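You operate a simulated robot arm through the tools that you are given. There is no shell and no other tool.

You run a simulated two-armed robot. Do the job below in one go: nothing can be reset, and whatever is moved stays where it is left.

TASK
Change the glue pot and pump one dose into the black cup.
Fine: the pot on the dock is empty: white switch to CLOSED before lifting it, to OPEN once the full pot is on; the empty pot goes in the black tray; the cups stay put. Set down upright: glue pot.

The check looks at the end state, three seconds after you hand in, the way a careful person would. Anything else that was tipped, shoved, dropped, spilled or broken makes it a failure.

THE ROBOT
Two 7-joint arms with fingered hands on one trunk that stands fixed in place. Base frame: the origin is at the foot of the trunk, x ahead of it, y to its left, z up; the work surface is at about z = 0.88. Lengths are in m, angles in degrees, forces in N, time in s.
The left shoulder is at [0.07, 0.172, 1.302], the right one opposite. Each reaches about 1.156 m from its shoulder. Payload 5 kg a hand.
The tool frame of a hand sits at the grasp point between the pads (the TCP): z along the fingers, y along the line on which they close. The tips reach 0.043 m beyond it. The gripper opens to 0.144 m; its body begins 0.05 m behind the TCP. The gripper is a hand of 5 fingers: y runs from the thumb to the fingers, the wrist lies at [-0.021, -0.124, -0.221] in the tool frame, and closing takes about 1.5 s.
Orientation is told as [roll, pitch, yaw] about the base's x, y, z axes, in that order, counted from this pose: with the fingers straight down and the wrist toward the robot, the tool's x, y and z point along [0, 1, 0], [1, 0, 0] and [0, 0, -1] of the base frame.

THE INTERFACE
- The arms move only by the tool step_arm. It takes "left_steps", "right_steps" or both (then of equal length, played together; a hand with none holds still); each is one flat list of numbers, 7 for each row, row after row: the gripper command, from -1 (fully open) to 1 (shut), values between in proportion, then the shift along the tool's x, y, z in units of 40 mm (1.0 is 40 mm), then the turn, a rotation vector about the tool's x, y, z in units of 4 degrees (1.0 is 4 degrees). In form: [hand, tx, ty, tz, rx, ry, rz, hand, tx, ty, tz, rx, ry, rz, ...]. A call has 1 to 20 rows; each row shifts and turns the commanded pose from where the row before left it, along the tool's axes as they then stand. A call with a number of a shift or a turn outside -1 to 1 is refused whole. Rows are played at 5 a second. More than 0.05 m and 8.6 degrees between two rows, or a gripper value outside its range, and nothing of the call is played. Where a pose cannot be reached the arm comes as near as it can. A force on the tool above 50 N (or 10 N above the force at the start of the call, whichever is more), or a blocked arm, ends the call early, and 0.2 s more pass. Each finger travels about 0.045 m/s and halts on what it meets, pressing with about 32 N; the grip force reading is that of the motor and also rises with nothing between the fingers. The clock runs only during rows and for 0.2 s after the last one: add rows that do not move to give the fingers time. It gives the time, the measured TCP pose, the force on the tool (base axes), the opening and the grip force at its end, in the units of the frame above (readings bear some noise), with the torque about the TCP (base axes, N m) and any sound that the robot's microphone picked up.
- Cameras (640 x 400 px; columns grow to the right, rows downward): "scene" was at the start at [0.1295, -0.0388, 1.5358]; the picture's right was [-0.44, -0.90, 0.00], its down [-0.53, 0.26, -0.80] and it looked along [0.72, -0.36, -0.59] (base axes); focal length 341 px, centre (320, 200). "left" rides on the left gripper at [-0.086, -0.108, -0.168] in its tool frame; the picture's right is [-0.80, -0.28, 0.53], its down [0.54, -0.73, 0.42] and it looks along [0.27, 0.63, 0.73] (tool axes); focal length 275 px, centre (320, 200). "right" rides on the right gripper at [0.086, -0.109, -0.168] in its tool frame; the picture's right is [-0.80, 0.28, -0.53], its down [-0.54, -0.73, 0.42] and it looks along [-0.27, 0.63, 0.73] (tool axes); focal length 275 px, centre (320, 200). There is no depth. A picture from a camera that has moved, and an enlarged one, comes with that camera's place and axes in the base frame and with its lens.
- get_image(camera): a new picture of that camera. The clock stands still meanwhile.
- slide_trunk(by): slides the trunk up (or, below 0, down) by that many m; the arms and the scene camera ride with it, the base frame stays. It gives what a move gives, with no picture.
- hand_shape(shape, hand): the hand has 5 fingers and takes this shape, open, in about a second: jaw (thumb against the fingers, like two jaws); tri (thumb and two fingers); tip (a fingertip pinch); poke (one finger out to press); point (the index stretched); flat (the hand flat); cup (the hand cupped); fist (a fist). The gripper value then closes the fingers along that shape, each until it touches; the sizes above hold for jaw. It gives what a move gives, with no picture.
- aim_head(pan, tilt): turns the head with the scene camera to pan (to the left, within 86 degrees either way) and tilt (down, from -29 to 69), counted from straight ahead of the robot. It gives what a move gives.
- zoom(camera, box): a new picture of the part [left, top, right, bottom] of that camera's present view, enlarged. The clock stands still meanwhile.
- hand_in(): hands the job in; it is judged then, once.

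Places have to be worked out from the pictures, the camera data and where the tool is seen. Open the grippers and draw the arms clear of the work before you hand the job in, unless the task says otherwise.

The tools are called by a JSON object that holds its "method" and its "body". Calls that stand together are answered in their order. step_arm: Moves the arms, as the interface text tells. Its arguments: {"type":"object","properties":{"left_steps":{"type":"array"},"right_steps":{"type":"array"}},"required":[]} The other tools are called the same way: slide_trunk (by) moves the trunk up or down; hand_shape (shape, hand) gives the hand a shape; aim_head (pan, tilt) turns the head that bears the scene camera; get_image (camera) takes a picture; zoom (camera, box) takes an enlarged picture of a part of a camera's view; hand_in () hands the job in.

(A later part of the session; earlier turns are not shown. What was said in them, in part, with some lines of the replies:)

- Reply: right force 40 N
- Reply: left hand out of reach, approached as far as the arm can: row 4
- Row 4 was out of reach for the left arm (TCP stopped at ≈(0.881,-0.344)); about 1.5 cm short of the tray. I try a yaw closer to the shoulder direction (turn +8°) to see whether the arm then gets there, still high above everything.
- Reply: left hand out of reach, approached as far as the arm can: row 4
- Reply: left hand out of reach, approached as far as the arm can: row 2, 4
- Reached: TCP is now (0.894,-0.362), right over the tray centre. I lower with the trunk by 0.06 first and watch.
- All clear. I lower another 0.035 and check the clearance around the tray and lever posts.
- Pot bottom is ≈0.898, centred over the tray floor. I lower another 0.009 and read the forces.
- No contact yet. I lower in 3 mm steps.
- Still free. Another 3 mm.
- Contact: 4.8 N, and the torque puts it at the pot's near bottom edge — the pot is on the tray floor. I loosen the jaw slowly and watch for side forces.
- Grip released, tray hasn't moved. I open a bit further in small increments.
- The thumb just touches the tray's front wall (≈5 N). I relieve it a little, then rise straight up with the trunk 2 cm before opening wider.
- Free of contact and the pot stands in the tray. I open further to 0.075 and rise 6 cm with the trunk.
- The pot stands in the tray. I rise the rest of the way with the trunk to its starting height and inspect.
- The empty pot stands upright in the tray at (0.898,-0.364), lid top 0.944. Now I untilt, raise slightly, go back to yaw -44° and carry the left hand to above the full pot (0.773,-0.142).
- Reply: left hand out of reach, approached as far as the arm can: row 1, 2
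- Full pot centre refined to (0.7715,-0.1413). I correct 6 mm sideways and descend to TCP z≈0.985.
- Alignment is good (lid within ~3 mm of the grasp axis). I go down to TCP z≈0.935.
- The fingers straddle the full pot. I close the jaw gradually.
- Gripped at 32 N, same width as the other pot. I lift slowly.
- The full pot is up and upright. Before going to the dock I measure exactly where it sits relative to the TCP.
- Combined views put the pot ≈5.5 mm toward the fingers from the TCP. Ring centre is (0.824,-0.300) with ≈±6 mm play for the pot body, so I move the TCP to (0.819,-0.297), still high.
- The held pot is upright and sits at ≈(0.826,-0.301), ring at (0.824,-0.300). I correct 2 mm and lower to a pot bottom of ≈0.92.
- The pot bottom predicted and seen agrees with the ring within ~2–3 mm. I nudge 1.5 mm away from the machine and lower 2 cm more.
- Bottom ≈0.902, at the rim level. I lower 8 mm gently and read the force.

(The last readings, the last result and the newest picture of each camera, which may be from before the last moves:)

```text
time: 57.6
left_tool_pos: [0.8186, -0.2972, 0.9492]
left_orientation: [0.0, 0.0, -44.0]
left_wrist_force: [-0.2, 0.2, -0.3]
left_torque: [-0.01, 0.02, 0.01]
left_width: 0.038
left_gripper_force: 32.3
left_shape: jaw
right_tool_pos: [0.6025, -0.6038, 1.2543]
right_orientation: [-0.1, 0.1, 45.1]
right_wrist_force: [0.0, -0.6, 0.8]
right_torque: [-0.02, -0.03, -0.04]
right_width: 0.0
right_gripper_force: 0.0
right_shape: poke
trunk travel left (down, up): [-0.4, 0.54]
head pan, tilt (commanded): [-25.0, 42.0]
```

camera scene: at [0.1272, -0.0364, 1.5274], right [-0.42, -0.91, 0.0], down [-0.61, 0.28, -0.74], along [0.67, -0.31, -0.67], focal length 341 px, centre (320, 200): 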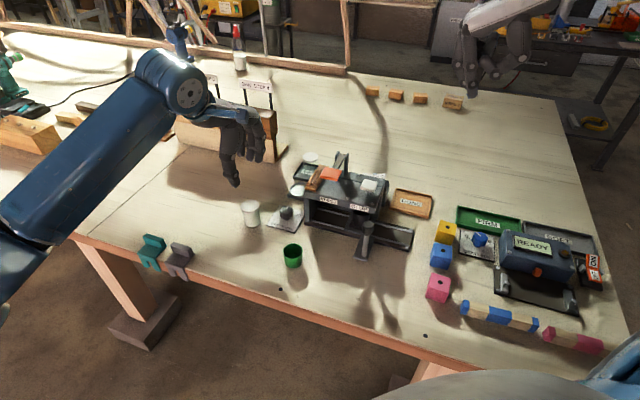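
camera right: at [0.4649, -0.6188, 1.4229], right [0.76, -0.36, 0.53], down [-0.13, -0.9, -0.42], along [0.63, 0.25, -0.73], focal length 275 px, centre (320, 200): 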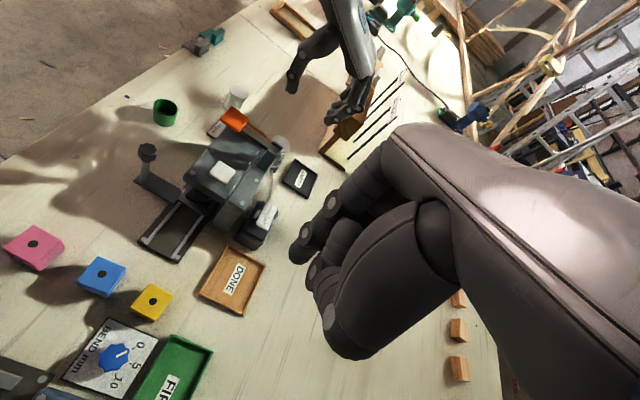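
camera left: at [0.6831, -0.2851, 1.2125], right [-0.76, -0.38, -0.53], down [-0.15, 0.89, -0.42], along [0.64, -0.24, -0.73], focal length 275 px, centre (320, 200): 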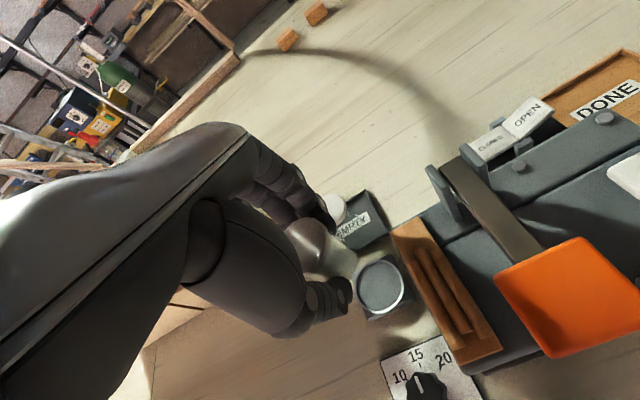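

No contact at pot bottom ≈0.894, so it has entered the ring. I continue in 2 mm rows.

{"method": "step_arm", "body": {"left_steps": [0.7, 0, 0, 0.05, 0, 0, 0, 0.7, 0, 0, 0.05, 0, 0, 0]}}

{"method": "zoom", "body": {"camera": "left", "box": [250, 180, 410, 340]}}

{"method": "zoom", "body": {"camera": "scene", "box": [270, 150, 330, 210]}}

```text
time: 58.2
left_tool_pos: [0.819, -0.2981, 0.9458]
left_orientation: [0.0, -0.1, -44.0]
left_wrist_force: [-0.1, 0.0, 5.8]
left_torque: [-0.08, -0.1, 0.01]
left_width: 0.0382
left_gripper_force: 32.1
left_shape: jaw
right_tool_pos: [0.6011, -0.6046, 1.2551]
right_orientation: [0.0, 0.0, 45.0]
right_wrist_force: [-0.7, 0.6, -0.2]
right_torque: [0.02, -0.06, -0.01]
right_width: 0.0001
right_gripper_force: 0.0
right_shape: poke
trunk travel left (down, up): [-0.4, 0.54]
head pan, tilt (commanded): [-25.0, 42.0]
```

```text
2.50 times, centred on (330, 260) of left
camera zoom: at [0.6813, -0.2834, 1.1133], right [-0.76, -0.38, -0.53], down [-0.14, 0.89, -0.42], along [0.64, -0.24, -0.73], focal length 688 px, centre (295, 50)
```

zoom: 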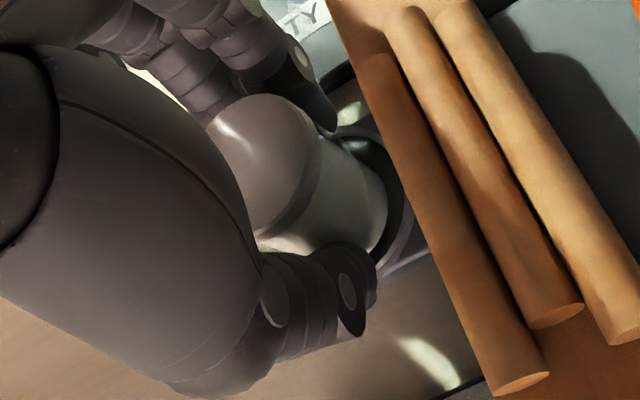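

```text
6.67 times, centred on (300, 180) of scene
camera zoom: at [0.1261, -0.0352, 1.5276], right [-0.42, -0.91, 0.0], down [-0.61, 0.28, -0.74], along [0.67, -0.31, -0.67], focal length 2275 px, centre (453, 333)
```

zoom: 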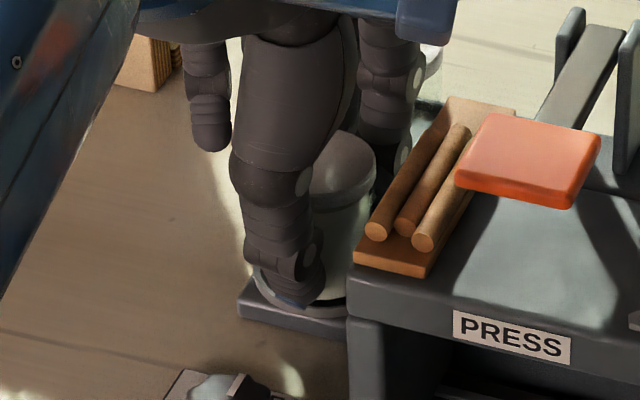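

Contact of ≈6 N at pot bottom ≈0.891, which is the dock floor. The pot is seated; I open the jaw slowly.

{"method": "step_arm", "body": {"left_steps": [0.46, 0, 0, 0, 0, 0, 0, 0.42, 0, 0, 0, 0, 0, 0, 0.38, 0, 0, 0, 0, 0, 0, 0.34, 0, 0, 0, 0, 0, 0, 0.3, 0, 0, 0, 0, 0, 0, 0.26, 0, 0, 0, 0, 0, 0, 0.22, 0, 0, 0, 0, 0, 0, 0.22, 0, 0, 0, 0, 0, 0]}}

{"method": "zoom", "body": {"camera": "left", "box": [250, 180, 410, 340]}}

{"method": "zoom", "body": {"camera": "scene", "box": [270, 150, 330, 210]}}

```text
time: 60.0
left_tool_pos: [0.8196, -0.2982, 0.9451]
left_orientation: [0.0, -0.1, -44.2]
left_wrist_force: [-0.2, 0.2, 0.0]
left_torque: [0.0, -0.01, -0.02]
left_width: 0.0559
left_gripper_force: 0.0
left_shape: jaw
right_tool_pos: [0.6019, -0.6036, 1.2546]
right_orientation: [0.0, 0.0, 45.1]
right_wrist_force: [0.3, -0.4, -0.2]
right_torque: [-0.01, -0.02, 0.01]
right_width: 0.0
right_gripper_force: 0.0
right_shape: poke
trunk travel left (down, up): [-0.4, 0.54]
head pan, tilt (commanded): [-25.0, 42.0]
```

```text
2.50 times, centred on (330, 260) of left
camera zoom: at [0.6821, -0.2835, 1.1121], right [-0.76, -0.38, -0.53], down [-0.15, 0.89, -0.42], along [0.64, -0.24, -0.73], focal length 688 px, centre (295, 50)
```

zoom: 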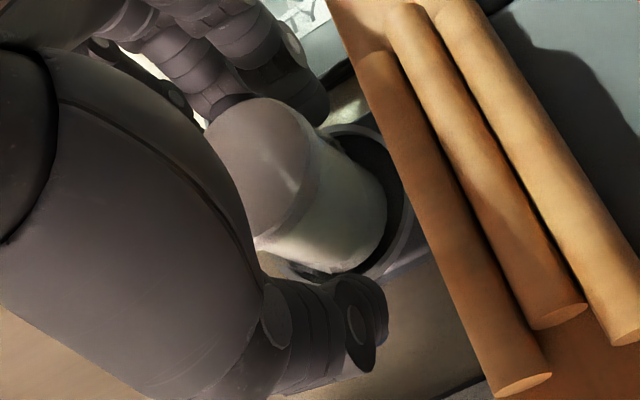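

```text
6.67 times, centred on (300, 180) of scene
camera zoom: at [0.127, -0.0356, 1.5274], right [-0.42, -0.91, 0.0], down [-0.61, 0.28, -0.74], along [0.67, -0.31, -0.67], focal length 2275 px, centre (453, 333)
```

zoom: 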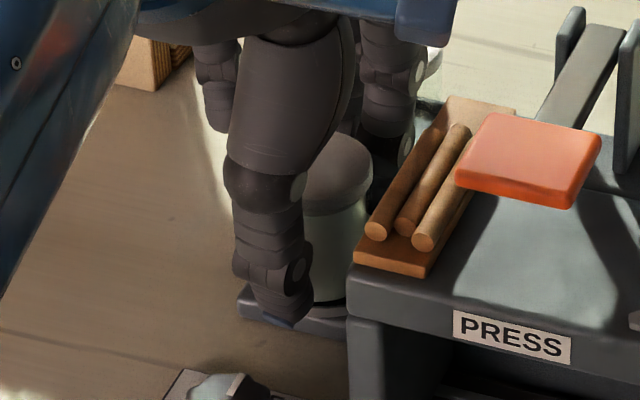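

Released with zero force; the pot stays in the ring. I open further to ≈0.078 and rise straight up, slowly.

{"method": "step_arm", "body": {"left_steps": [0.14, 0, 0, 0, 0, 0, 0, 0.06, 0, 0, 0, 0, 0, 0, -0.02, 0, 0, 0, 0, 0, 0, -0.08, 0, 0, 0, 0, 0, 0, -0.08, 0, 0, 0, 0, 0, 0, -0.08, 0, 0, -0.15, 0, 0, 0, -0.08, 0, 0, -0.25, 0, 0, 0, -0.08, 0, 0, -0.3, 0, 0, 0, -0.08, 0, 0, 0, 0, 0, 0]}}

{"method": "zoom", "body": {"camera": "left", "box": [250, 180, 410, 340]}}

{"method": "zoom", "body": {"camera": "scene", "box": [270, 140, 340, 210]}}

```text
time: 62.0
left_tool_pos: [0.8197, -0.2974, 0.972]
left_orientation: [0.0, 0.0, -44.0]
left_wrist_force: [0.5, 0.4, -0.4]
left_torque: [0.0, -0.01, -0.01]
left_width: 0.0774
left_gripper_force: 0.0
left_shape: jaw
right_tool_pos: [0.602, -0.6053, 1.2547]
right_orientation: [0.0, 0.0, 45.1]
right_wrist_force: [0.3, -0.3, 0.1]
right_torque: [-0.01, 0.01, 0.02]
right_width: 0.0
right_gripper_force: 0.0
right_shape: poke
trunk travel left (down, up): [-0.4, 0.54]
head pan, tilt (commanded): [-25.0, 42.0]
```

```text
2.50 times, centred on (330, 260) of left
camera zoom: at [0.6822, -0.283, 1.1401], right [-0.76, -0.38, -0.53], down [-0.15, 0.89, -0.42], along [0.64, -0.24, -0.73], focal length 688 px, centre (295, 50)
```

zoom: 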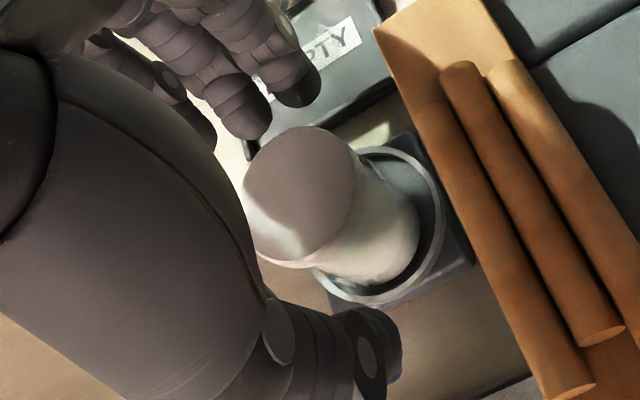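

```text
5.71 times, centred on (305, 175) of scene
camera zoom: at [0.1271, -0.0356, 1.5274], right [-0.42, -0.91, 0.0], down [-0.61, 0.28, -0.74], along [0.67, -0.31, -0.67], focal length 1950 px, centre (406, 343)
```

zoom: 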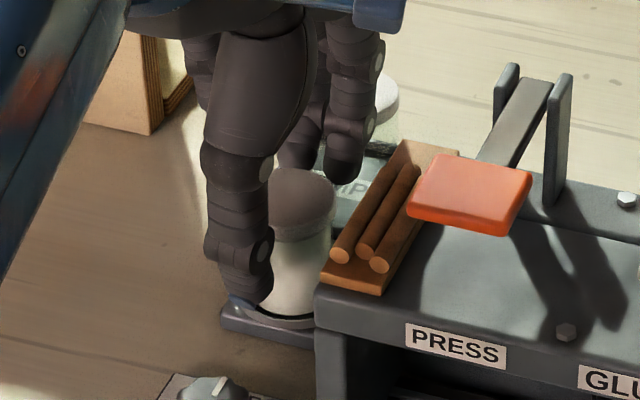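

The full pot stands upright in the ring. I raise the left hand clear and park it back to the left.

{"method": "step_arm", "body": {"left_steps": [-0.08, 0, 0, -0.5, 0, 0, 0, -0.08, 0, 0, -0.8, 0, 0, 0, -0.08, 0, 0, -0.9, 0, 0, 0, -0.08, 0, 0, -0.9, 0, 0, 0, -0.08, 0.3, -0.3, -0.8, 0, 0, 0, -0.08, 0.7, -0.65, -0.5, 0, 0, 0, -0.08, 0.7, -0.65, -0.5, 0, 0, 0, -0.08, 0.7, -0.65, -0.5, 0, 0, 0, -0.08, 0.7, -0.65, -0.5, 0, 0, 0, -0.08, 0.7, -0.65, -0.5, 0, 0, 0, -0.08, 0.7, -0.65, 0, 0, 0, 0, -0.08, 0.7, -0.65, 0, 0, 0, 0, -0.08, 0, 0, 0, 0, 0, 0]}}

{"method": "get_image", "body": {"camera": "scene"}}

{"method": "zoom", "body": {"camera": "scene", "box": [270, 130, 350, 220]}}

{"method": "zoom", "body": {"camera": "right", "box": [230, 110, 330, 210]}}

{"method": "get_image", "body": {"camera": "left"}}

```text
time: 64.8
left_tool_pos: [0.8242, -0.0126, 1.2266]
left_orientation: [0.0, 0.0, -43.9]
left_wrist_force: [0.0, -0.2, -0.3]
left_torque: [0.01, -0.01, 0.02]
left_width: 0.0774
left_gripper_force: 0.0
left_shape: jaw
right_tool_pos: [0.6018, -0.6053, 1.254]
right_orientation: [0.1, 0.0, 45.1]
right_wrist_force: [0.3, 0.2, -0.9]
right_torque: [0.05, 0.01, 0.0]
right_width: 0.0002
right_gripper_force: 0.0
right_shape: poke
trunk travel left (down, up): [-0.4, 0.54]
head pan, tilt (commanded): [-25.0, 42.0]
```

```text
taken
camera scene: at [0.1266, -0.0367, 1.5274], right [-0.42, -0.91, 0.0], down [-0.61, 0.28, -0.74], along [0.67, -0.31, -0.67], focal length 341 px, centre (320, 200)
```

scene: 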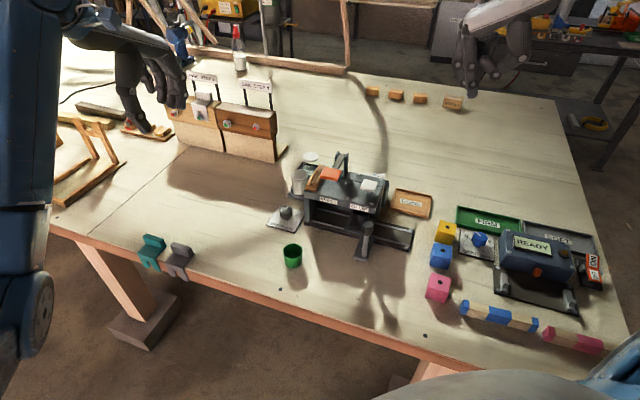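

```text
4.44 times, centred on (310, 175) of scene
camera zoom: at [0.1266, -0.0367, 1.5274], right [-0.42, -0.91, 0.0], down [-0.61, 0.28, -0.74], along [0.67, -0.31, -0.67], focal length 1517 px, centre (364, 311)
```

zoom: 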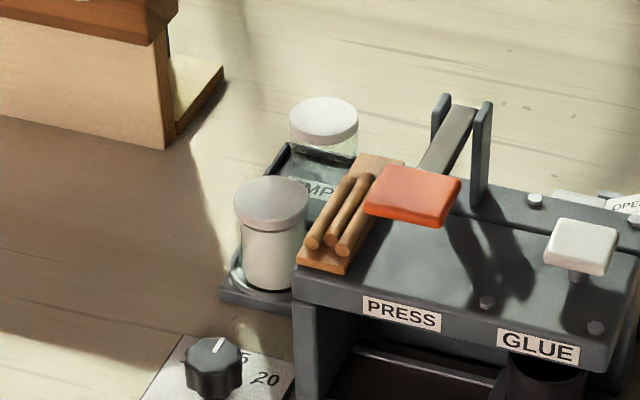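

```text
4.00 times, centred on (280, 160) of right
camera zoom: at [0.4644, -0.6209, 1.422], right [0.76, -0.36, 0.53], down [-0.13, -0.9, -0.42], along [0.63, 0.26, -0.73], focal length 1101 px, centre (480, 360)
```

zoom: 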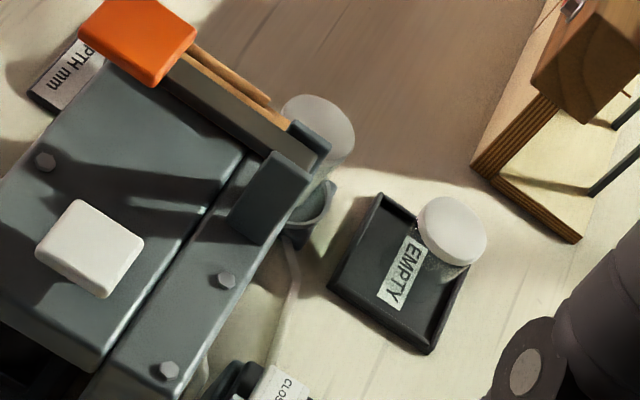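

```text
taken
camera left: at [0.6866, 0.0017, 1.3937], right [-0.76, -0.38, -0.53], down [-0.15, 0.89, -0.42], along [0.64, -0.24, -0.73], focal length 275 px, centre (320, 200)
```

left: 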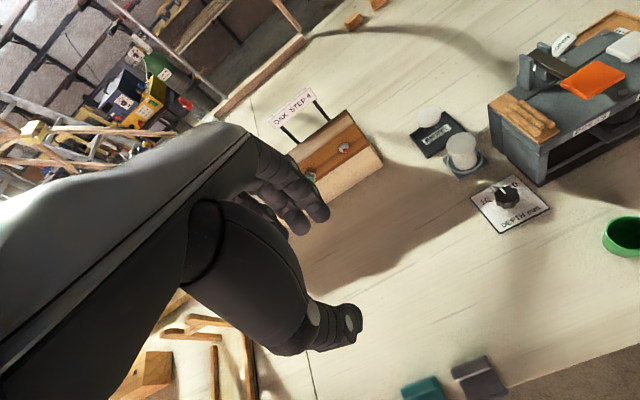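

Both pots stand where they should. Now the switch to OPEN: I bring the right index tip above the raised OPEN half, TCP ≈(0.711,-0.491,1.10).

{"method": "step_arm", "body": {"right_steps": [-1, 0.0154, 0.654, 0.5, 0, 0, 0, -1, 0.0154, 0.654, 0.6, 0, 0, 0, -1, 0.0154, 0.654, 0.6, 0, 0, 0, -1, 0.0154, 0.654, 0.7, 0, 0, 0, -1, 0.0154, 0.654, 0.7, 0, 0, 0, -1, 0.0154, 0.654, 0.75, 0, 0, 0, -1, 0, 0, 0, 0, 0, 0]}}

{"method": "zoom", "body": {"camera": "right", "box": [210, 190, 350, 330]}}

{"method": "zoom", "body": {"camera": "scene", "box": [340, 100, 430, 210]}}

```text
time: 66.4
left_tool_pos: [0.8244, -0.0119, 1.226]
left_orientation: [0.1, -0.1, -44.0]
left_wrist_force: [-0.4, -0.3, 0.2]
left_torque: [0.05, -0.05, -0.01]
left_width: 0.0774
left_gripper_force: 0.0
left_shape: jaw
right_tool_pos: [0.7099, -0.4887, 1.099]
right_orientation: [0.0, 0.0, 45.0]
right_wrist_force: [0.4, 0.2, 0.3]
right_torque: [0.03, -0.03, 0.0]
right_width: 0.0
right_gripper_force: 0.2
right_shape: poke
trunk travel left (down, up): [-0.4, 0.54]
head pan, tilt (commanded): [-25.0, 42.0]
```

```text
2.86 times, centred on (280, 260) of right
camera zoom: at [0.5718, -0.505, 1.2675], right [0.76, -0.36, 0.53], down [-0.13, -0.9, -0.42], along [0.63, 0.25, -0.73], focal length 786 px, centre (434, 29)
```

zoom: 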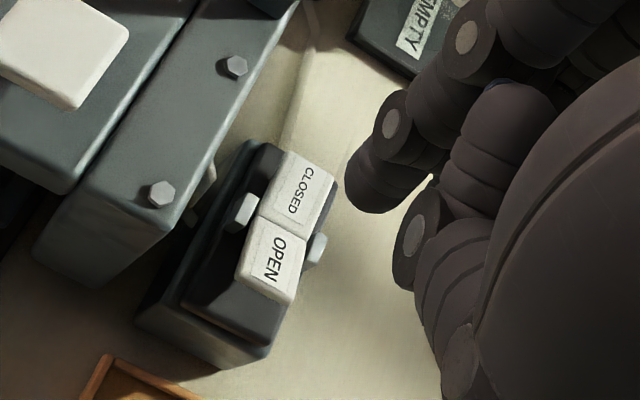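

```text
3.64 times, centred on (385, 155) of scene
camera zoom: at [0.126, -0.0356, 1.5275], right [-0.42, -0.91, 0.0], down [-0.61, 0.28, -0.74], along [0.67, -0.31, -0.67], focal length 1241 px, centre (84, 364)
```

zoom: 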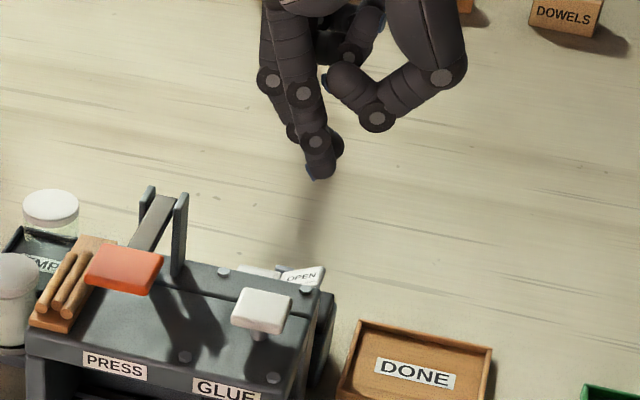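

Calibrated: tip is ≈0.0455 beyond the TCP, OPEN half centre (0.710,-0.484,0.967). I adjust ~4 mm and come down to 1.5 cm above it.

{"method": "step_arm", "body": {"right_steps": [-1, -0.0125, -0.046, 0.4, 0, 0, 0, -1, -0.0125, -0.046, 0.4, 0, 0, 0, -1, 0, 0, 0.4, 0, 0, 0, -1, 0, 0, 0.4, 0, 0, 0, -1, 0, 0, 0.15, 0, 0, 0, -1, 0, 0, 0, 0, 0, 0]}}

{"method": "zoom", "body": {"camera": "right", "box": [240, 200, 350, 310]}}

{"method": "zoom", "body": {"camera": "scene", "box": [345, 140, 405, 200]}}

```text
time: 67.8
left_tool_pos: [0.8243, -0.0115, 1.2267]
left_orientation: [0.1, 0.0, -44.0]
left_wrist_force: [-0.8, -0.2, -0.4]
left_torque: [-0.03, -0.02, -0.02]
left_width: 0.0773
left_gripper_force: 0.1
left_shape: jaw
right_tool_pos: [0.7084, -0.4924, 1.0304]
right_orientation: [0.0, 0.0, 44.9]
right_wrist_force: [0.7, 1.0, 0.4]
right_torque: [0.03, 0.03, 0.02]
right_width: 0.0001
right_gripper_force: 0.0
right_shape: poke
trunk travel left (down, up): [-0.4, 0.54]
head pan, tilt (commanded): [-25.0, 42.0]
```

```text
3.64 times, centred on (295, 255) of right
camera zoom: at [0.5709, -0.5083, 1.1984], right [0.76, -0.36, 0.53], down [-0.13, -0.9, -0.42], along [0.63, 0.25, -0.73], focal length 1001 px, centre (411, 0)
```

zoom: 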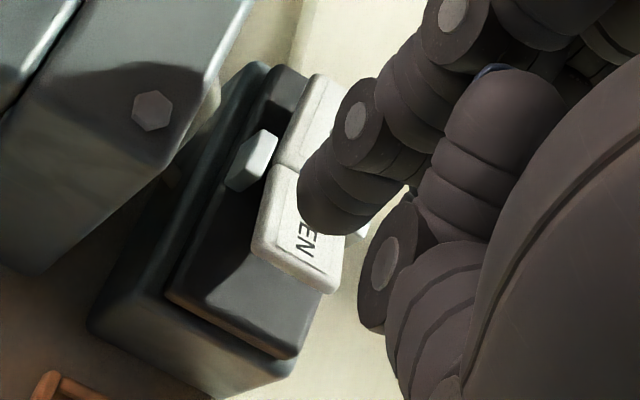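

```text
6.67 times, centred on (375, 170) of scene
camera zoom: at [0.127, -0.0353, 1.5274], right [-0.42, -0.91, 0.0], down [-0.61, 0.28, -0.74], along [0.67, -0.31, -0.67], focal length 2275 px, centre (-47, 400)
```

zoom: 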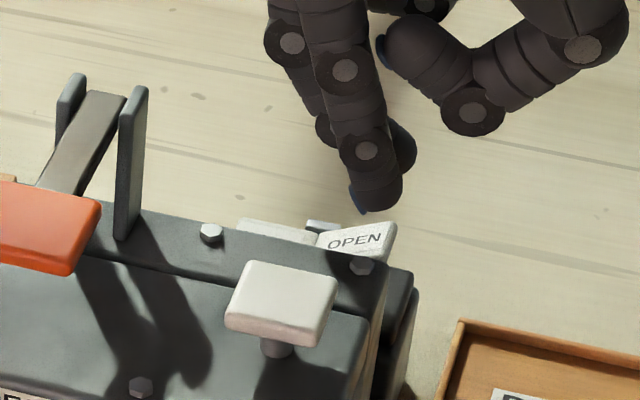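

Aligned with the OPEN half. I press down in small steps.

{"method": "step_arm", "body": {"right_steps": [-1, 0, 0.05, 0.25, 0, 0, 0, -1, 0, 0, 0.2, 0, 0, 0, -1, 0, 0, 0.15, 0, 0, 0, -1, 0, 0, 0.15, 0, 0, 0, -1, 0, 0, 0.1, 0, 0, 0]}}

{"method": "zoom", "body": {"camera": "right", "box": [240, 200, 350, 310]}}

{"method": "zoom", "body": {"camera": "scene", "box": [345, 140, 405, 200]}}

```text
time: 69.0
left_tool_pos: [0.8235, -0.0125, 1.2275]
left_orientation: [0.0, -0.1, -44.0]
left_wrist_force: [0.3, 0.0, 0.2]
left_torque: [-0.02, 0.0, 0.05]
left_width: 0.0774
left_gripper_force: 0.1
left_shape: jaw
right_tool_pos: [0.7107, -0.4922, 0.9987]
right_orientation: [-0.2, -0.1, 45.0]
right_wrist_force: [1.8, -0.8, 6.9]
right_torque: [-0.04, -0.11, 0.0]
right_width: 0.0
right_gripper_force: 0.0
right_shape: poke
trunk travel left (down, up): [-0.4, 0.54]
head pan, tilt (commanded): [-25.0, 42.0]
```

```text
3.64 times, centred on (295, 255) of right
camera zoom: at [0.5725, -0.5067, 1.1661], right [0.76, -0.36, 0.54], down [-0.13, -0.9, -0.42], along [0.63, 0.25, -0.73], focal length 1001 px, centre (411, 0)
```

zoom: 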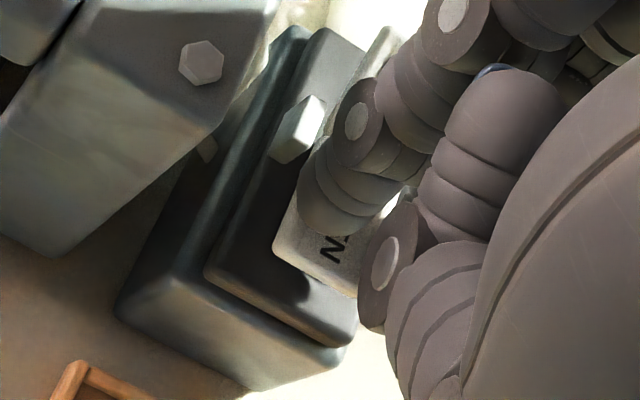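

```text
6.67 times, centred on (375, 170) of scene
camera zoom: at [0.1258, -0.0346, 1.5277], right [-0.42, -0.91, 0.0], down [-0.61, 0.28, -0.74], along [0.67, -0.31, -0.67], focal length 2275 px, centre (-47, 400)
```

zoom: 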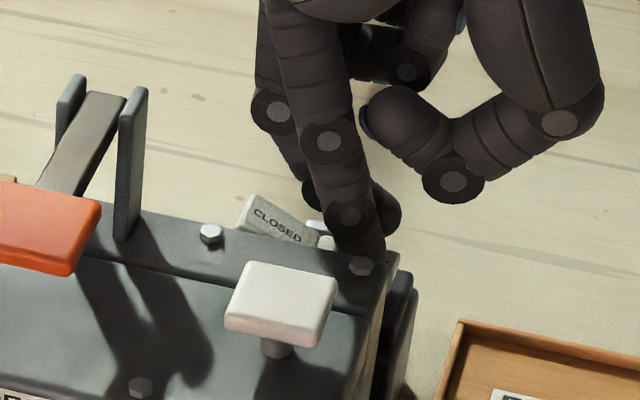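

The CLOSED half has come up. Force is only 7 N, so I press a few mm more to be sure it's bottomed.

{"method": "step_arm", "body": {"right_steps": [-1, 0, 0, 0.07, 0, 0, 0, -1, 0, 0, 0.05, 0, 0, 0]}}

```text
time: 69.6
left_tool_pos: [0.8214, -0.0101, 1.2283]
left_orientation: [0.0, -0.1, -44.0]
left_wrist_force: [0.1, 0.1, -0.2]
left_torque: [0.04, -0.01, -0.04]
left_width: 0.0775
left_gripper_force: 0.1
left_shape: jaw
right_tool_pos: [0.7106, -0.491, 0.9983]
right_orientation: [-0.4, -0.3, 45.1]
right_wrist_force: [3.1, -3.7, 39.8]
right_torque: [0.06, -0.05, 0.0]
right_width: 0.0
right_gripper_force: 0.1
right_shape: poke
trunk travel left (down, up): [-0.4, 0.54]
head pan, tilt (commanded): [-25.0, 42.0]
```

Bottomed at 40 N. I raise the hand and check the switch.

{"method": "step_arm", "body": {"right_steps": [-1, 0, 0, -0.3, 0, 0, 0, -1, 0, 0, -0.6, 0, 0, 0, -1, 0, 0, -0.8, 0, 0, 0, -1, 0, 0, -0.9, 0, 0, 0, -1, 0, 0, -0.9, 0, 0, 0, -1, 0, 0, 0, 0, 0, 0]}}

{"method": "zoom", "body": {"camera": "right", "box": [170, 170, 350, 330]}}

{"method": "zoom", "body": {"camera": "scene", "box": [325, 150, 395, 230]}}

```text
time: 71.0
left_tool_pos: [0.8244, -0.0129, 1.2251]
left_orientation: [0.0, 0.0, -44.0]
left_wrist_force: [0.7, 0.1, 0.2]
left_torque: [-0.02, 0.03, 0.0]
left_width: 0.0778
left_gripper_force: 0.1
left_shape: jaw
right_tool_pos: [0.7097, -0.4918, 1.1299]
right_orientation: [0.2, 0.0, 44.9]
right_wrist_force: [-0.3, -1.1, 0.6]
right_torque: [0.05, 0.03, 0.02]
right_width: 0.0
right_gripper_force: 0.1
right_shape: poke
trunk travel left (down, up): [-0.4, 0.54]
head pan, tilt (commanded): [-25.0, 42.0]
```

```text
2.50 times, centred on (260, 250) of right
camera zoom: at [0.5732, -0.5081, 1.2983], right [0.76, -0.36, 0.53], down [-0.13, -0.9, -0.42], along [0.63, 0.26, -0.73], focal length 688 px, centre (470, 75)
```

zoom: 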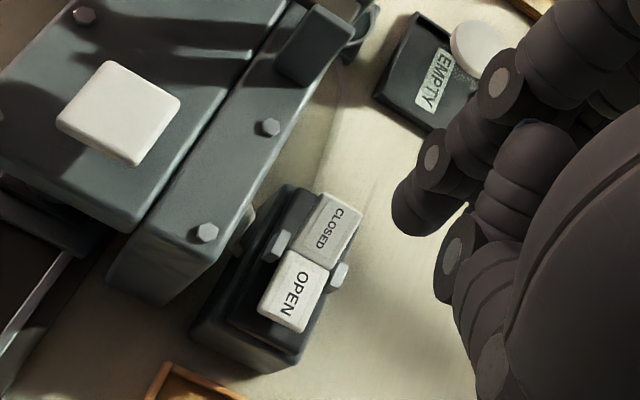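

```text
5.00 times, centred on (360, 190) of scene
camera zoom: at [0.1277, -0.0359, 1.5273], right [-0.42, -0.91, 0.0], down [-0.61, 0.28, -0.74], along [0.67, -0.31, -0.67], focal length 1706 px, centre (120, 250)
```

zoom: 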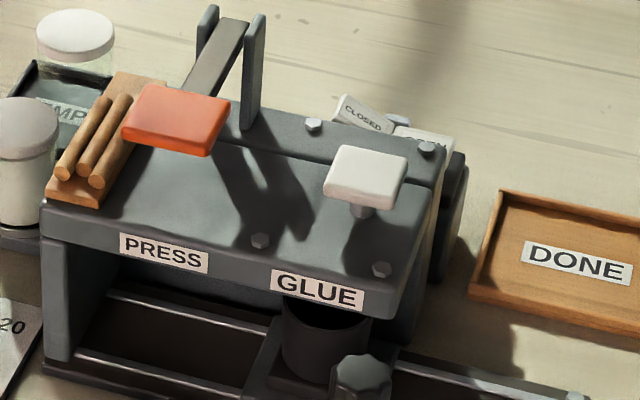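

The switch is back at OPEN. Before pumping I look closely at the black cup under the GLUE spout.

{"method": "zoom", "body": {"camera": "scene", "box": [320, 195, 400, 265]}}

{"method": "zoom", "body": {"camera": "scene", "box": [335, 165, 385, 215]}}

{"method": "get_image", "body": {"camera": "right"}}

```text
5.71 times, centred on (360, 230) of scene
camera zoom: at [0.1277, -0.0359, 1.5273], right [-0.42, -0.91, 0.0], down [-0.61, 0.28, -0.74], along [0.67, -0.31, -0.67], focal length 1950 px, centre (91, 29)
```

zoom: 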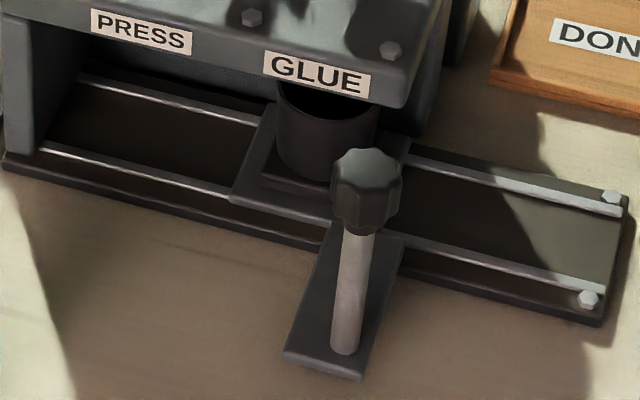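

```text
8.00 times, centred on (360, 190) of scene
camera zoom: at [0.1277, -0.0359, 1.5273], right [-0.42, -0.91, 0.0], down [-0.61, 0.28, -0.74], along [0.67, -0.31, -0.67], focal length 2730 px, centre (0, 280)
```

zoom: 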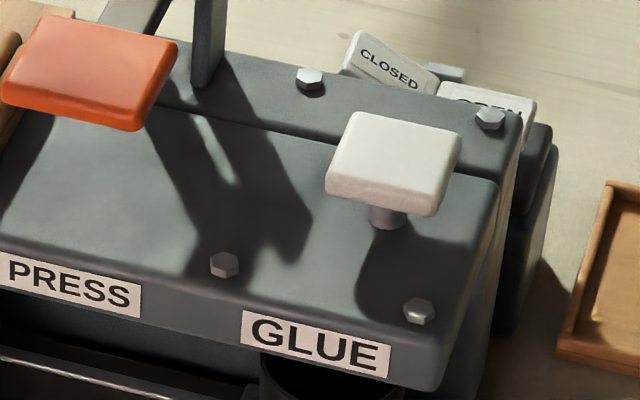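

```text
taken
camera right: at [0.5732, -0.5081, 1.2983], right [0.76, -0.36, 0.53], down [-0.13, -0.9, -0.42], along [0.63, 0.26, -0.73], focal length 275 px, centre (320, 200)
```

right: 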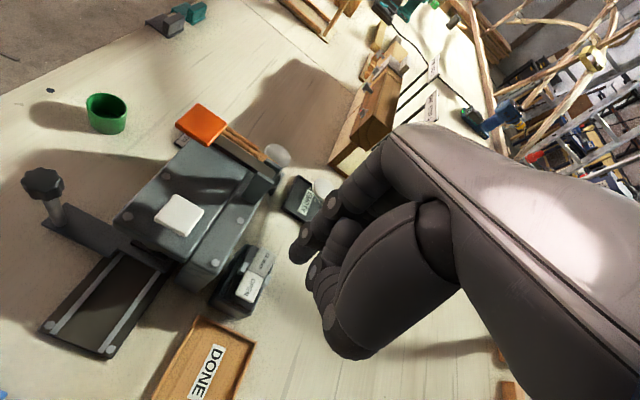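

The black cup is under the GLUE spout and nothing needs moving there. GLUE pad top centre is (0.638,-0.401,1.022). I move the index tip above it (tip at ≈1.085, above lever and pads).

{"method": "step_arm", "body": {"right_steps": [-1, 0.7, 0.073, 0, 0, 0, 0, -1, 0.7, 0.073, 0, 0, 0, 0, -1, 0.7, 0.073, 0, 0, 0, 0, -1, 0.69, 0.073, 0, 0, 0, 0, -1, 0, 0, 0, 0, 0, 0]}}

{"method": "get_image", "body": {"camera": "right"}}

{"method": "zoom", "body": {"camera": "scene", "box": [320, 110, 420, 230]}}

{"method": "get_image", "body": {"camera": "left"}}

```text
time: 72.2
left_tool_pos: [0.825, -0.0114, 1.2257]
left_orientation: [0.0, 0.0, -44.1]
left_wrist_force: [-0.1, 0.4, 0.4]
left_torque: [0.02, 0.01, 0.0]
left_width: 0.0773
left_gripper_force: 0.0
left_shape: jaw
right_tool_pos: [0.6383, -0.4047, 1.1306]
right_orientation: [0.2, 0.0, 45.0]
right_wrist_force: [0.1, 0.3, -0.1]
right_torque: [0.02, 0.07, 0.03]
right_width: 0.0002
right_gripper_force: 0.0
right_shape: poke
trunk travel left (down, up): [-0.4, 0.54]
head pan, tilt (commanded): [-25.0, 42.0]
```

```text
taken
camera right: at [0.5014, -0.4212, 1.2992], right [0.76, -0.36, 0.53], down [-0.13, -0.9, -0.42], along [0.63, 0.25, -0.73], focal length 275 px, centre (320, 200)
```

right: 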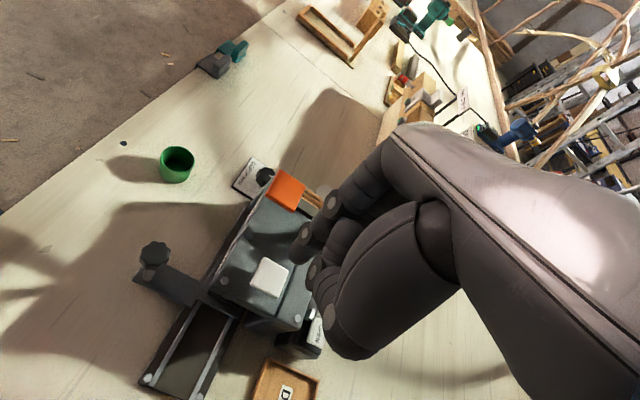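

```text
3.33 times, centred on (370, 170) of scene
camera zoom: at [0.1277, -0.0361, 1.5273], right [-0.42, -0.91, 0.0], down [-0.61, 0.28, -0.74], along [0.67, -0.31, -0.67], focal length 1138 px, centre (153, 300)
```

zoom: 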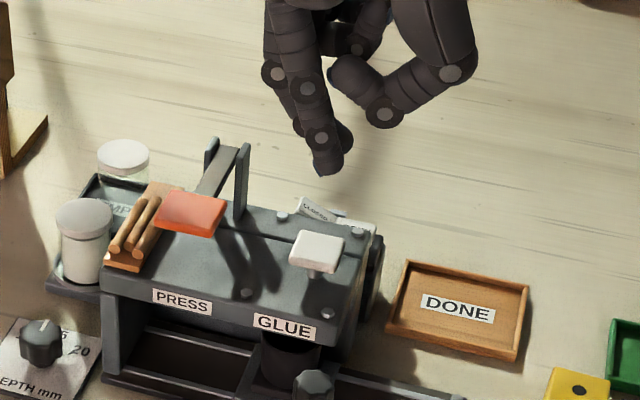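

```text
taken
camera left: at [0.6877, 0.002, 1.393], right [-0.76, -0.38, -0.53], down [-0.15, 0.89, -0.42], along [0.64, -0.24, -0.73], focal length 275 px, centre (320, 200)
```

left: 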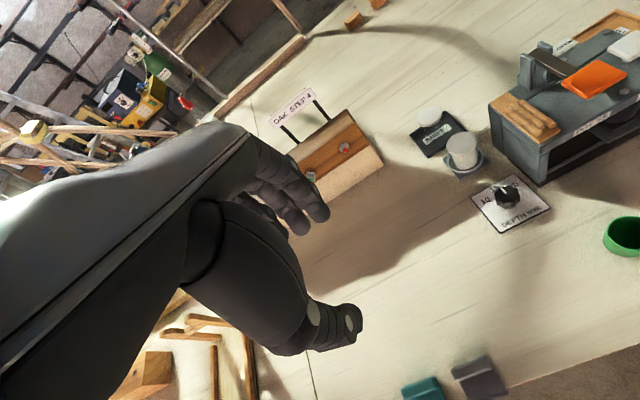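

Tip is vertically above the pad centre by calculation in both views. I descend to just above the pad.

{"method": "step_arm", "body": {"right_steps": [-1, 0, 0, 0.35, 0, 0, 0, -1, 0, 0, 0.4, 0, 0, 0, -1, 0, 0, 0.35, 0, 0, 0, -1, 0, 0, 0.25, 0, 0, 0, -1, 0, 0, 0, 0, 0, 0]}}

{"method": "zoom", "body": {"camera": "right", "box": [240, 200, 350, 310]}}

{"method": "zoom", "body": {"camera": "scene", "box": [330, 150, 400, 220]}}

```text
time: 73.4
left_tool_pos: [0.8246, -0.0126, 1.2251]
left_orientation: [0.0, 0.0, -44.0]
left_wrist_force: [-0.5, 0.5, -0.8]
left_torque: [-0.01, 0.0, -0.01]
left_width: 0.0772
left_gripper_force: 0.1
left_shape: jaw
right_tool_pos: [0.6391, -0.406, 1.0784]
right_orientation: [0.0, 0.0, 45.0]
right_wrist_force: [1.5, -0.2, 0.1]
right_torque: [0.01, -0.01, -0.01]
right_width: 0.0003
right_gripper_force: 0.1
right_shape: poke
trunk travel left (down, up): [-0.4, 0.54]
head pan, tilt (commanded): [-25.0, 42.0]
```

```text
3.64 times, centred on (295, 255) of right
camera zoom: at [0.5016, -0.4214, 1.2452], right [0.76, -0.36, 0.53], down [-0.13, -0.9, -0.42], along [0.63, 0.26, -0.73], focal length 1001 px, centre (411, 0)
```

zoom: 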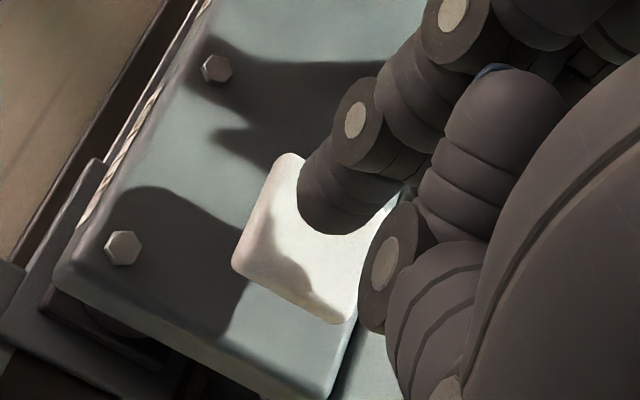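

```text
5.71 times, centred on (365, 185) of scene
camera zoom: at [0.1271, -0.0354, 1.5274], right [-0.42, -0.91, 0.0], down [-0.61, 0.28, -0.74], along [0.67, -0.31, -0.67], focal length 1950 px, centre (63, 286)
```

zoom: 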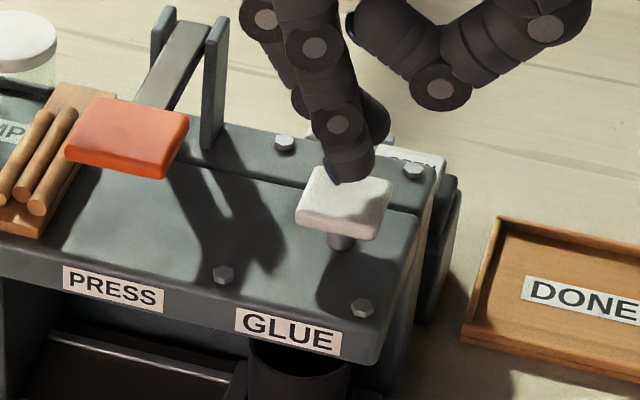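

Tip is ≈1 cm above the pad, centred. I press down in one smooth slow stroke.

{"method": "step_arm", "body": {"right_steps": [-1, 0, 0, 0.15, 0, 0, 0, -1, 0, 0, 0.1, 0, 0, 0, -1, 0, 0, 0.1, 0, 0, 0, -1, 0, 0, 0.1, 0, 0, 0, -1, 0, 0, 0.08, 0, 0, 0, -1, 0, 0, 0.08, 0, 0, 0]}}

{"method": "zoom", "body": {"camera": "scene", "box": [330, 150, 400, 220]}}

{"method": "zoom", "body": {"camera": "right", "box": [240, 200, 350, 310]}}

```text
time: 74.8
left_tool_pos: [0.824, -0.0121, 1.2259]
left_orientation: [0.0, 0.1, -43.9]
left_wrist_force: [0.6, 0.0, -0.1]
left_torque: [-0.01, 0.01, 0.0]
left_width: 0.0774
left_gripper_force: 0.1
left_shape: jaw
right_tool_pos: [0.6388, -0.4052, 1.0533]
right_orientation: [0.0, 0.0, 45.1]
right_wrist_force: [-0.3, -0.7, 1.8]
right_torque: [-0.02, 0.02, -0.01]
right_width: 0.0
right_gripper_force: 0.0
right_shape: poke
trunk travel left (down, up): [-0.4, 0.54]
head pan, tilt (commanded): [-25.0, 42.0]
heard: click
```

```text
5.71 times, centred on (365, 185) of scene
camera zoom: at [0.127, -0.0354, 1.5275], right [-0.42, -0.91, 0.0], down [-0.61, 0.28, -0.74], along [0.67, -0.31, -0.67], focal length 1950 px, centre (63, 286)
```

zoom: 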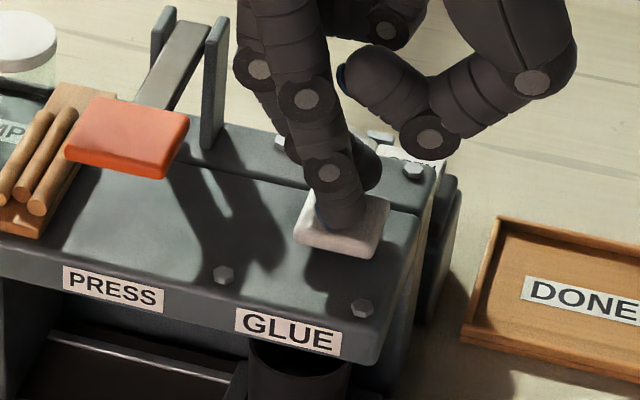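

```text
3.64 times, centred on (295, 255) of right
camera zoom: at [0.5019, -0.4202, 1.2216], right [0.76, -0.36, 0.53], down [-0.13, -0.9, -0.42], along [0.63, 0.26, -0.73], focal length 1001 px, centre (411, 0)
```

zoom: 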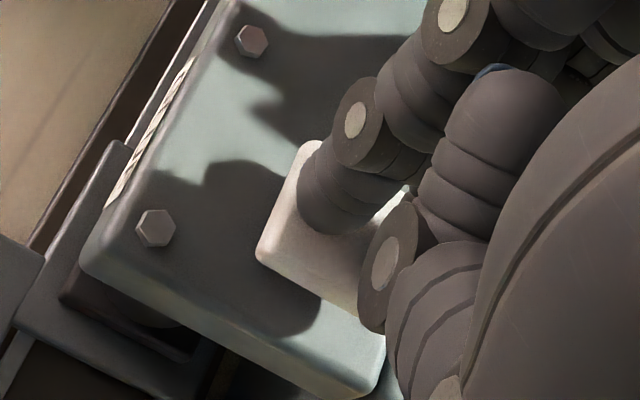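

I hear a click and the pad is down, but with only 2 N on it. I continue the same stroke a few mm to make sure it's fully down.

{"method": "step_arm", "body": {"right_steps": [-1, 0, 0, 0.06, 0, 0, 0, -1, 0, 0, 0.06, 0, 0, 0]}}

{"method": "zoom", "body": {"camera": "scene", "box": [330, 150, 400, 220]}}

```text
time: 75.4
left_tool_pos: [0.8241, -0.0109, 1.2267]
left_orientation: [0.0, -0.1, -43.9]
left_wrist_force: [-0.6, -0.6, 0.1]
left_torque: [-0.02, 0.0, 0.0]
left_width: 0.0771
left_gripper_force: 0.1
left_shape: jaw
right_tool_pos: [0.6391, -0.4039, 1.05]
right_orientation: [-0.1, -0.1, 45.0]
right_wrist_force: [2.1, 0.3, 8.8]
right_torque: [-0.09, -0.15, 0.01]
right_width: 0.0
right_gripper_force: 0.1
right_shape: poke
trunk travel left (down, up): [-0.4, 0.54]
head pan, tilt (commanded): [-25.0, 42.0]
```

```text
5.71 times, centred on (365, 185) of scene
camera zoom: at [0.1261, -0.0346, 1.5277], right [-0.42, -0.91, 0.0], down [-0.61, 0.28, -0.74], along [0.67, -0.31, -0.67], focal length 1950 px, centre (63, 286)
```

zoom: 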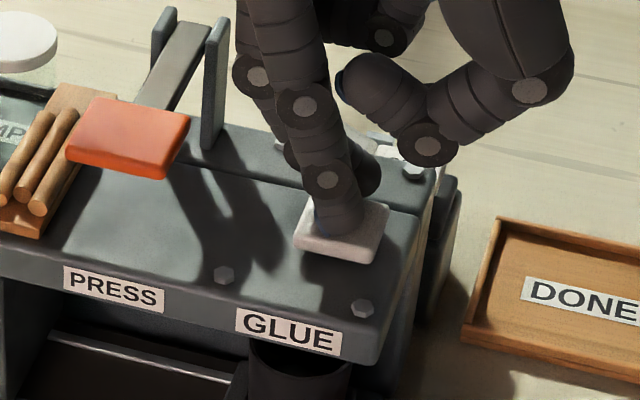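

Force rose to 9 N: the pad is at its stop, one full stroke. I release smoothly straight up.

{"method": "step_arm", "body": {"right_steps": [-1, 0, 0, -0.2, 0, 0, 0, -1, 0, 0, -0.4, 0, 0, 0, -1, 0, 0, -0.6, 0, 0, 0, -1, 0, 0, -0.8, 0, 0, 0, -1, 0, 0, -0.8, 0, 0, 0, -1, 0, 0, 0, 0, 0, 0]}}

{"method": "zoom", "body": {"camera": "scene", "box": [320, 150, 410, 260]}}

{"method": "get_image", "body": {"camera": "right"}}

```text
time: 76.8
left_tool_pos: [0.8252, -0.0114, 1.2246]
left_orientation: [0.0, -0.1, -44.1]
left_wrist_force: [-1.0, -0.6, 0.0]
left_torque: [-0.02, 0.01, -0.01]
left_width: 0.0777
left_gripper_force: 0.0
left_shape: jaw
right_tool_pos: [0.6403, -0.4052, 1.1611]
right_orientation: [0.1, 0.0, 45.0]
right_wrist_force: [0.1, -0.8, 0.3]
right_torque: [0.0, 0.03, 0.02]
right_width: 0.0
right_gripper_force: 0.0
right_shape: poke
trunk travel left (down, up): [-0.4, 0.54]
head pan, tilt (commanded): [-25.0, 42.0]
```

```text
3.64 times, centred on (365, 205) of scene
camera zoom: at [0.1279, -0.0357, 1.5273], right [-0.42, -0.91, 0.0], down [-0.61, 0.28, -0.74], along [0.67, -0.31, -0.67], focal length 1241 px, centre (156, 182)
```

zoom: 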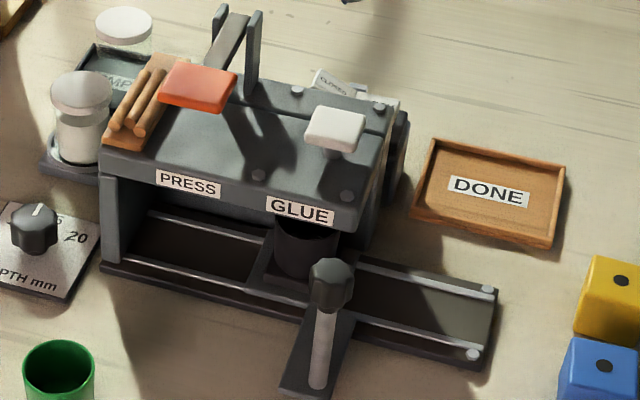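

```text
taken
camera right: at [0.5025, -0.4218, 1.3294], right [0.76, -0.36, 0.53], down [-0.13, -0.9, -0.42], along [0.63, 0.25, -0.73], focal length 275 px, centre (320, 200)
```

right: 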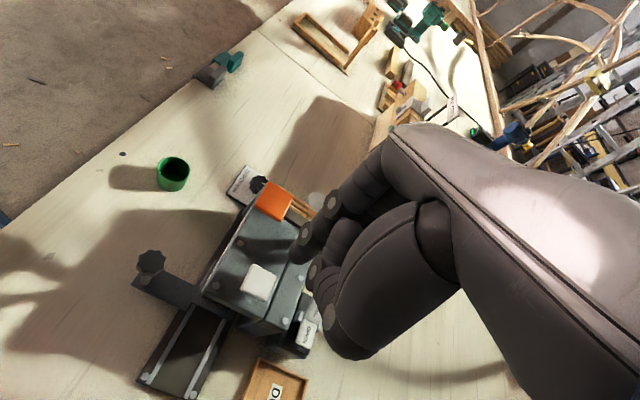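

The glue level in the docked pot has dropped, so a dose went through. I zoom on pot and cup to verify.

{"method": "zoom", "body": {"camera": "scene", "box": [275, 145, 345, 215]}}

{"method": "zoom", "body": {"camera": "scene", "box": [330, 195, 390, 245]}}

```text
5.71 times, centred on (310, 180) of scene
camera zoom: at [0.1279, -0.0357, 1.5273], right [-0.42, -0.91, 0.0], down [-0.61, 0.28, -0.74], along [0.67, -0.31, -0.67], focal length 1950 px, centre (377, 314)
```

zoom: 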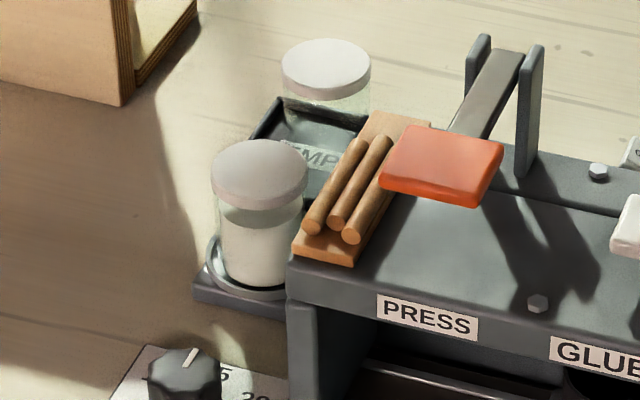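

```text
8.00 times, centred on (360, 220) of scene
camera zoom: at [0.1279, -0.0357, 1.5273], right [-0.42, -0.91, 0.0], down [-0.61, 0.28, -0.74], along [0.67, -0.31, -0.67], focal length 2730 px, centre (0, 40)
```

zoom: 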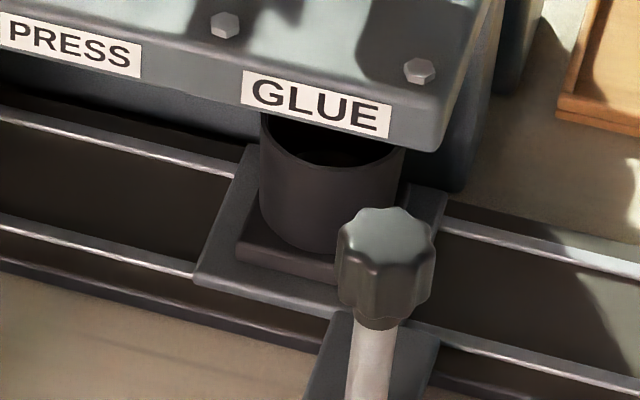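

One dose has left the pot and nothing else moved. I raise and withdraw the right hand to its start area, and lift and open the left hand.

{"method": "step_arm", "body": {"left_steps": [-0.2, 0, 0, -0.4, 0, 0, 0, -0.4, 0, 0, -0.4, 0, 0, 0, -0.6, 0, 0, -0.4, 0, 0, 0, -0.8, 0, 0, -0.4, 0, 0, 0, -1, 0, 0, -0.3, 0, 0, 0, -1, 0, 0, 0, 0, 0, 0, -1, 0, 0, 0, 0, 0, 0, -1, 0, 0, 0, 0, 0, 0, -1, 0, 0, 0, 0, 0, 0, -1, 0, 0, 0, 0, 0, 0], "right_steps": [-1, 0, 0, -0.8, 0, 0, 0, -1, 0, 0, -0.9, 0, 0, 0, -1, 0, 0, -0.7, 0, 0, 0, -1, -0.34, -0.81, 0, 0, 0, 0, -1, -0.34, -0.81, 0, 0, 0, 0, -1, -0.34, -0.81, 0, 0, 0, 0, -1, -0.34, -0.81, 0, 0, 0, 0, -1, -0.34, -0.81, 0, 0, 0, 0, -1, -0.34, -0.81, 0, 0, 0, 0, -1, 0, 0, 0, 0, 0, 0]}}

{"method": "hand_shape", "body": {"hand": "right", "shape": "jaw"}}

{"method": "get_image", "body": {"camera": "scene"}}

{"method": "zoom", "body": {"camera": "scene", "box": [225, 140, 435, 275]}}

{"method": "zoom", "body": {"camera": "right", "box": [100, 60, 340, 300]}}

```text
time: 79.0
left_tool_pos: [0.8242, -0.0124, 1.3033]
left_orientation: [0.0, 0.0, -44.0]
left_wrist_force: [-0.8, -0.4, -0.3]
left_torque: [-0.02, 0.03, 0.03]
left_width: 0.1437
left_gripper_force: 0.1
left_shape: jaw
right_tool_pos: [0.5573, -0.5996, 1.2571]
right_orientation: [-0.1, -0.1, 45.1]
right_wrist_force: [0.4, 0.5, -0.2]
right_torque: [0.0, -0.03, 0.0]
right_width: 0.0
right_gripper_force: 0.0
right_shape: poke
trunk travel left (down, up): [-0.4, 0.54]
head pan, tilt (commanded): [-25.0, 42.0]
```

```text
time: 79.9
left_tool_pos: [0.8237, -0.0134, 1.3043]
left_orientation: [0.0, 0.0, -44.1]
left_wrist_force: [-0.5, 0.2, 0.1]
left_torque: [0.04, 0.0, -0.02]
left_width: 0.1435
left_gripper_force: 0.0
left_shape: jaw
right_tool_pos: [0.5586, -0.6003, 1.2575]
right_orientation: [0.1, -0.1, 45.1]
right_wrist_force: [-0.6, 0.2, 0.0]
right_torque: [0.01, -0.01, 0.01]
right_width: 0.1438
right_gripper_force: 0.0
right_shape: jaw
trunk travel left (down, up): [-0.4, 0.54]
head pan, tilt (commanded): [-25.0, 42.0]
```

```text
taken
camera scene: at [0.1268, -0.0357, 1.5275], right [-0.42, -0.91, 0.0], down [-0.61, 0.28, -0.74], along [0.67, -0.31, -0.67], focal length 341 px, centre (320, 200)
```

scene: 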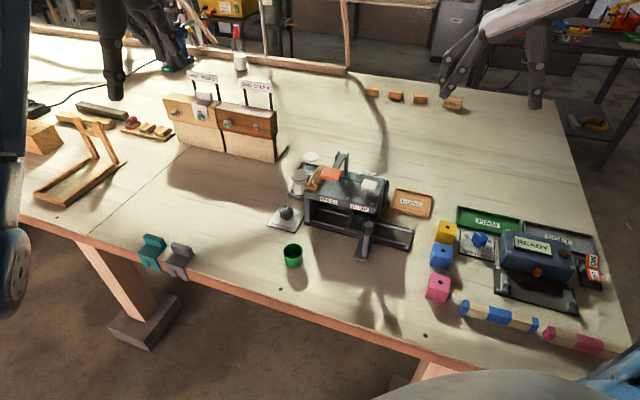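

```text
2.96 times, centred on (330, 208) of scene
camera zoom: at [0.1268, -0.0357, 1.5275], right [-0.42, -0.91, 0.0], down [-0.61, 0.28, -0.74], along [0.67, -0.31, -0.67], focal length 1011 px, centre (290, 178)
```

zoom: 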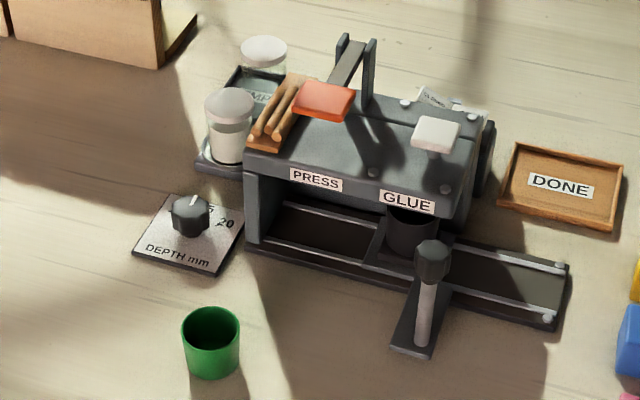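

```text
1.67 times, centred on (220, 180) of right
camera zoom: at [0.4207, -0.6155, 1.4256], right [0.76, -0.36, 0.53], down [-0.13, -0.9, -0.42], along [0.63, 0.25, -0.73], focal length 459 px, centre (487, 233)
```

zoom: 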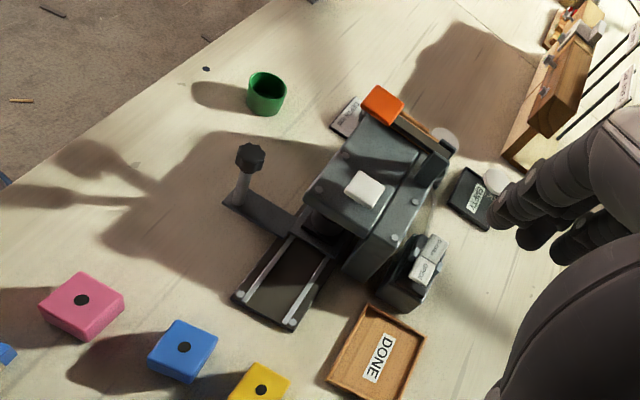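

Everything is as required: switch OPEN, full pot upright on the dock with one dose gone, empty pot upright in the black tray. The cups and everything else are untouched, and both hands are open and clear, so I hand in.

{"method": "hand_in", "body": {}}

```text
The job is handed in.
```

I changed the glue pot and pumped one dose toward the black cup, then handed the job in. I have not seen the result of the check.

- **Empty pot:** I set the white switch to CLOSED, lifted the pot off the dock, and stood it upright in the black EMPTY tray. While I let go, the left thumb touched the tray's front wall with about 5 N. The pictures show no movement of the tray.
- **Full pot:** It stands upright in the dock ring. I set the white switch back to OPEN once it was on.
- **Dose:** I gave the white GLUE pad one full press and one release. I heard a click, and the glue level in the pot dropped. I could not see into the black cup under the spout, so the drop in level is my evidence that it received the dose.
- **Everything else:** The cups and the depth dial look unchanged. Both hands are open and clear of the work.
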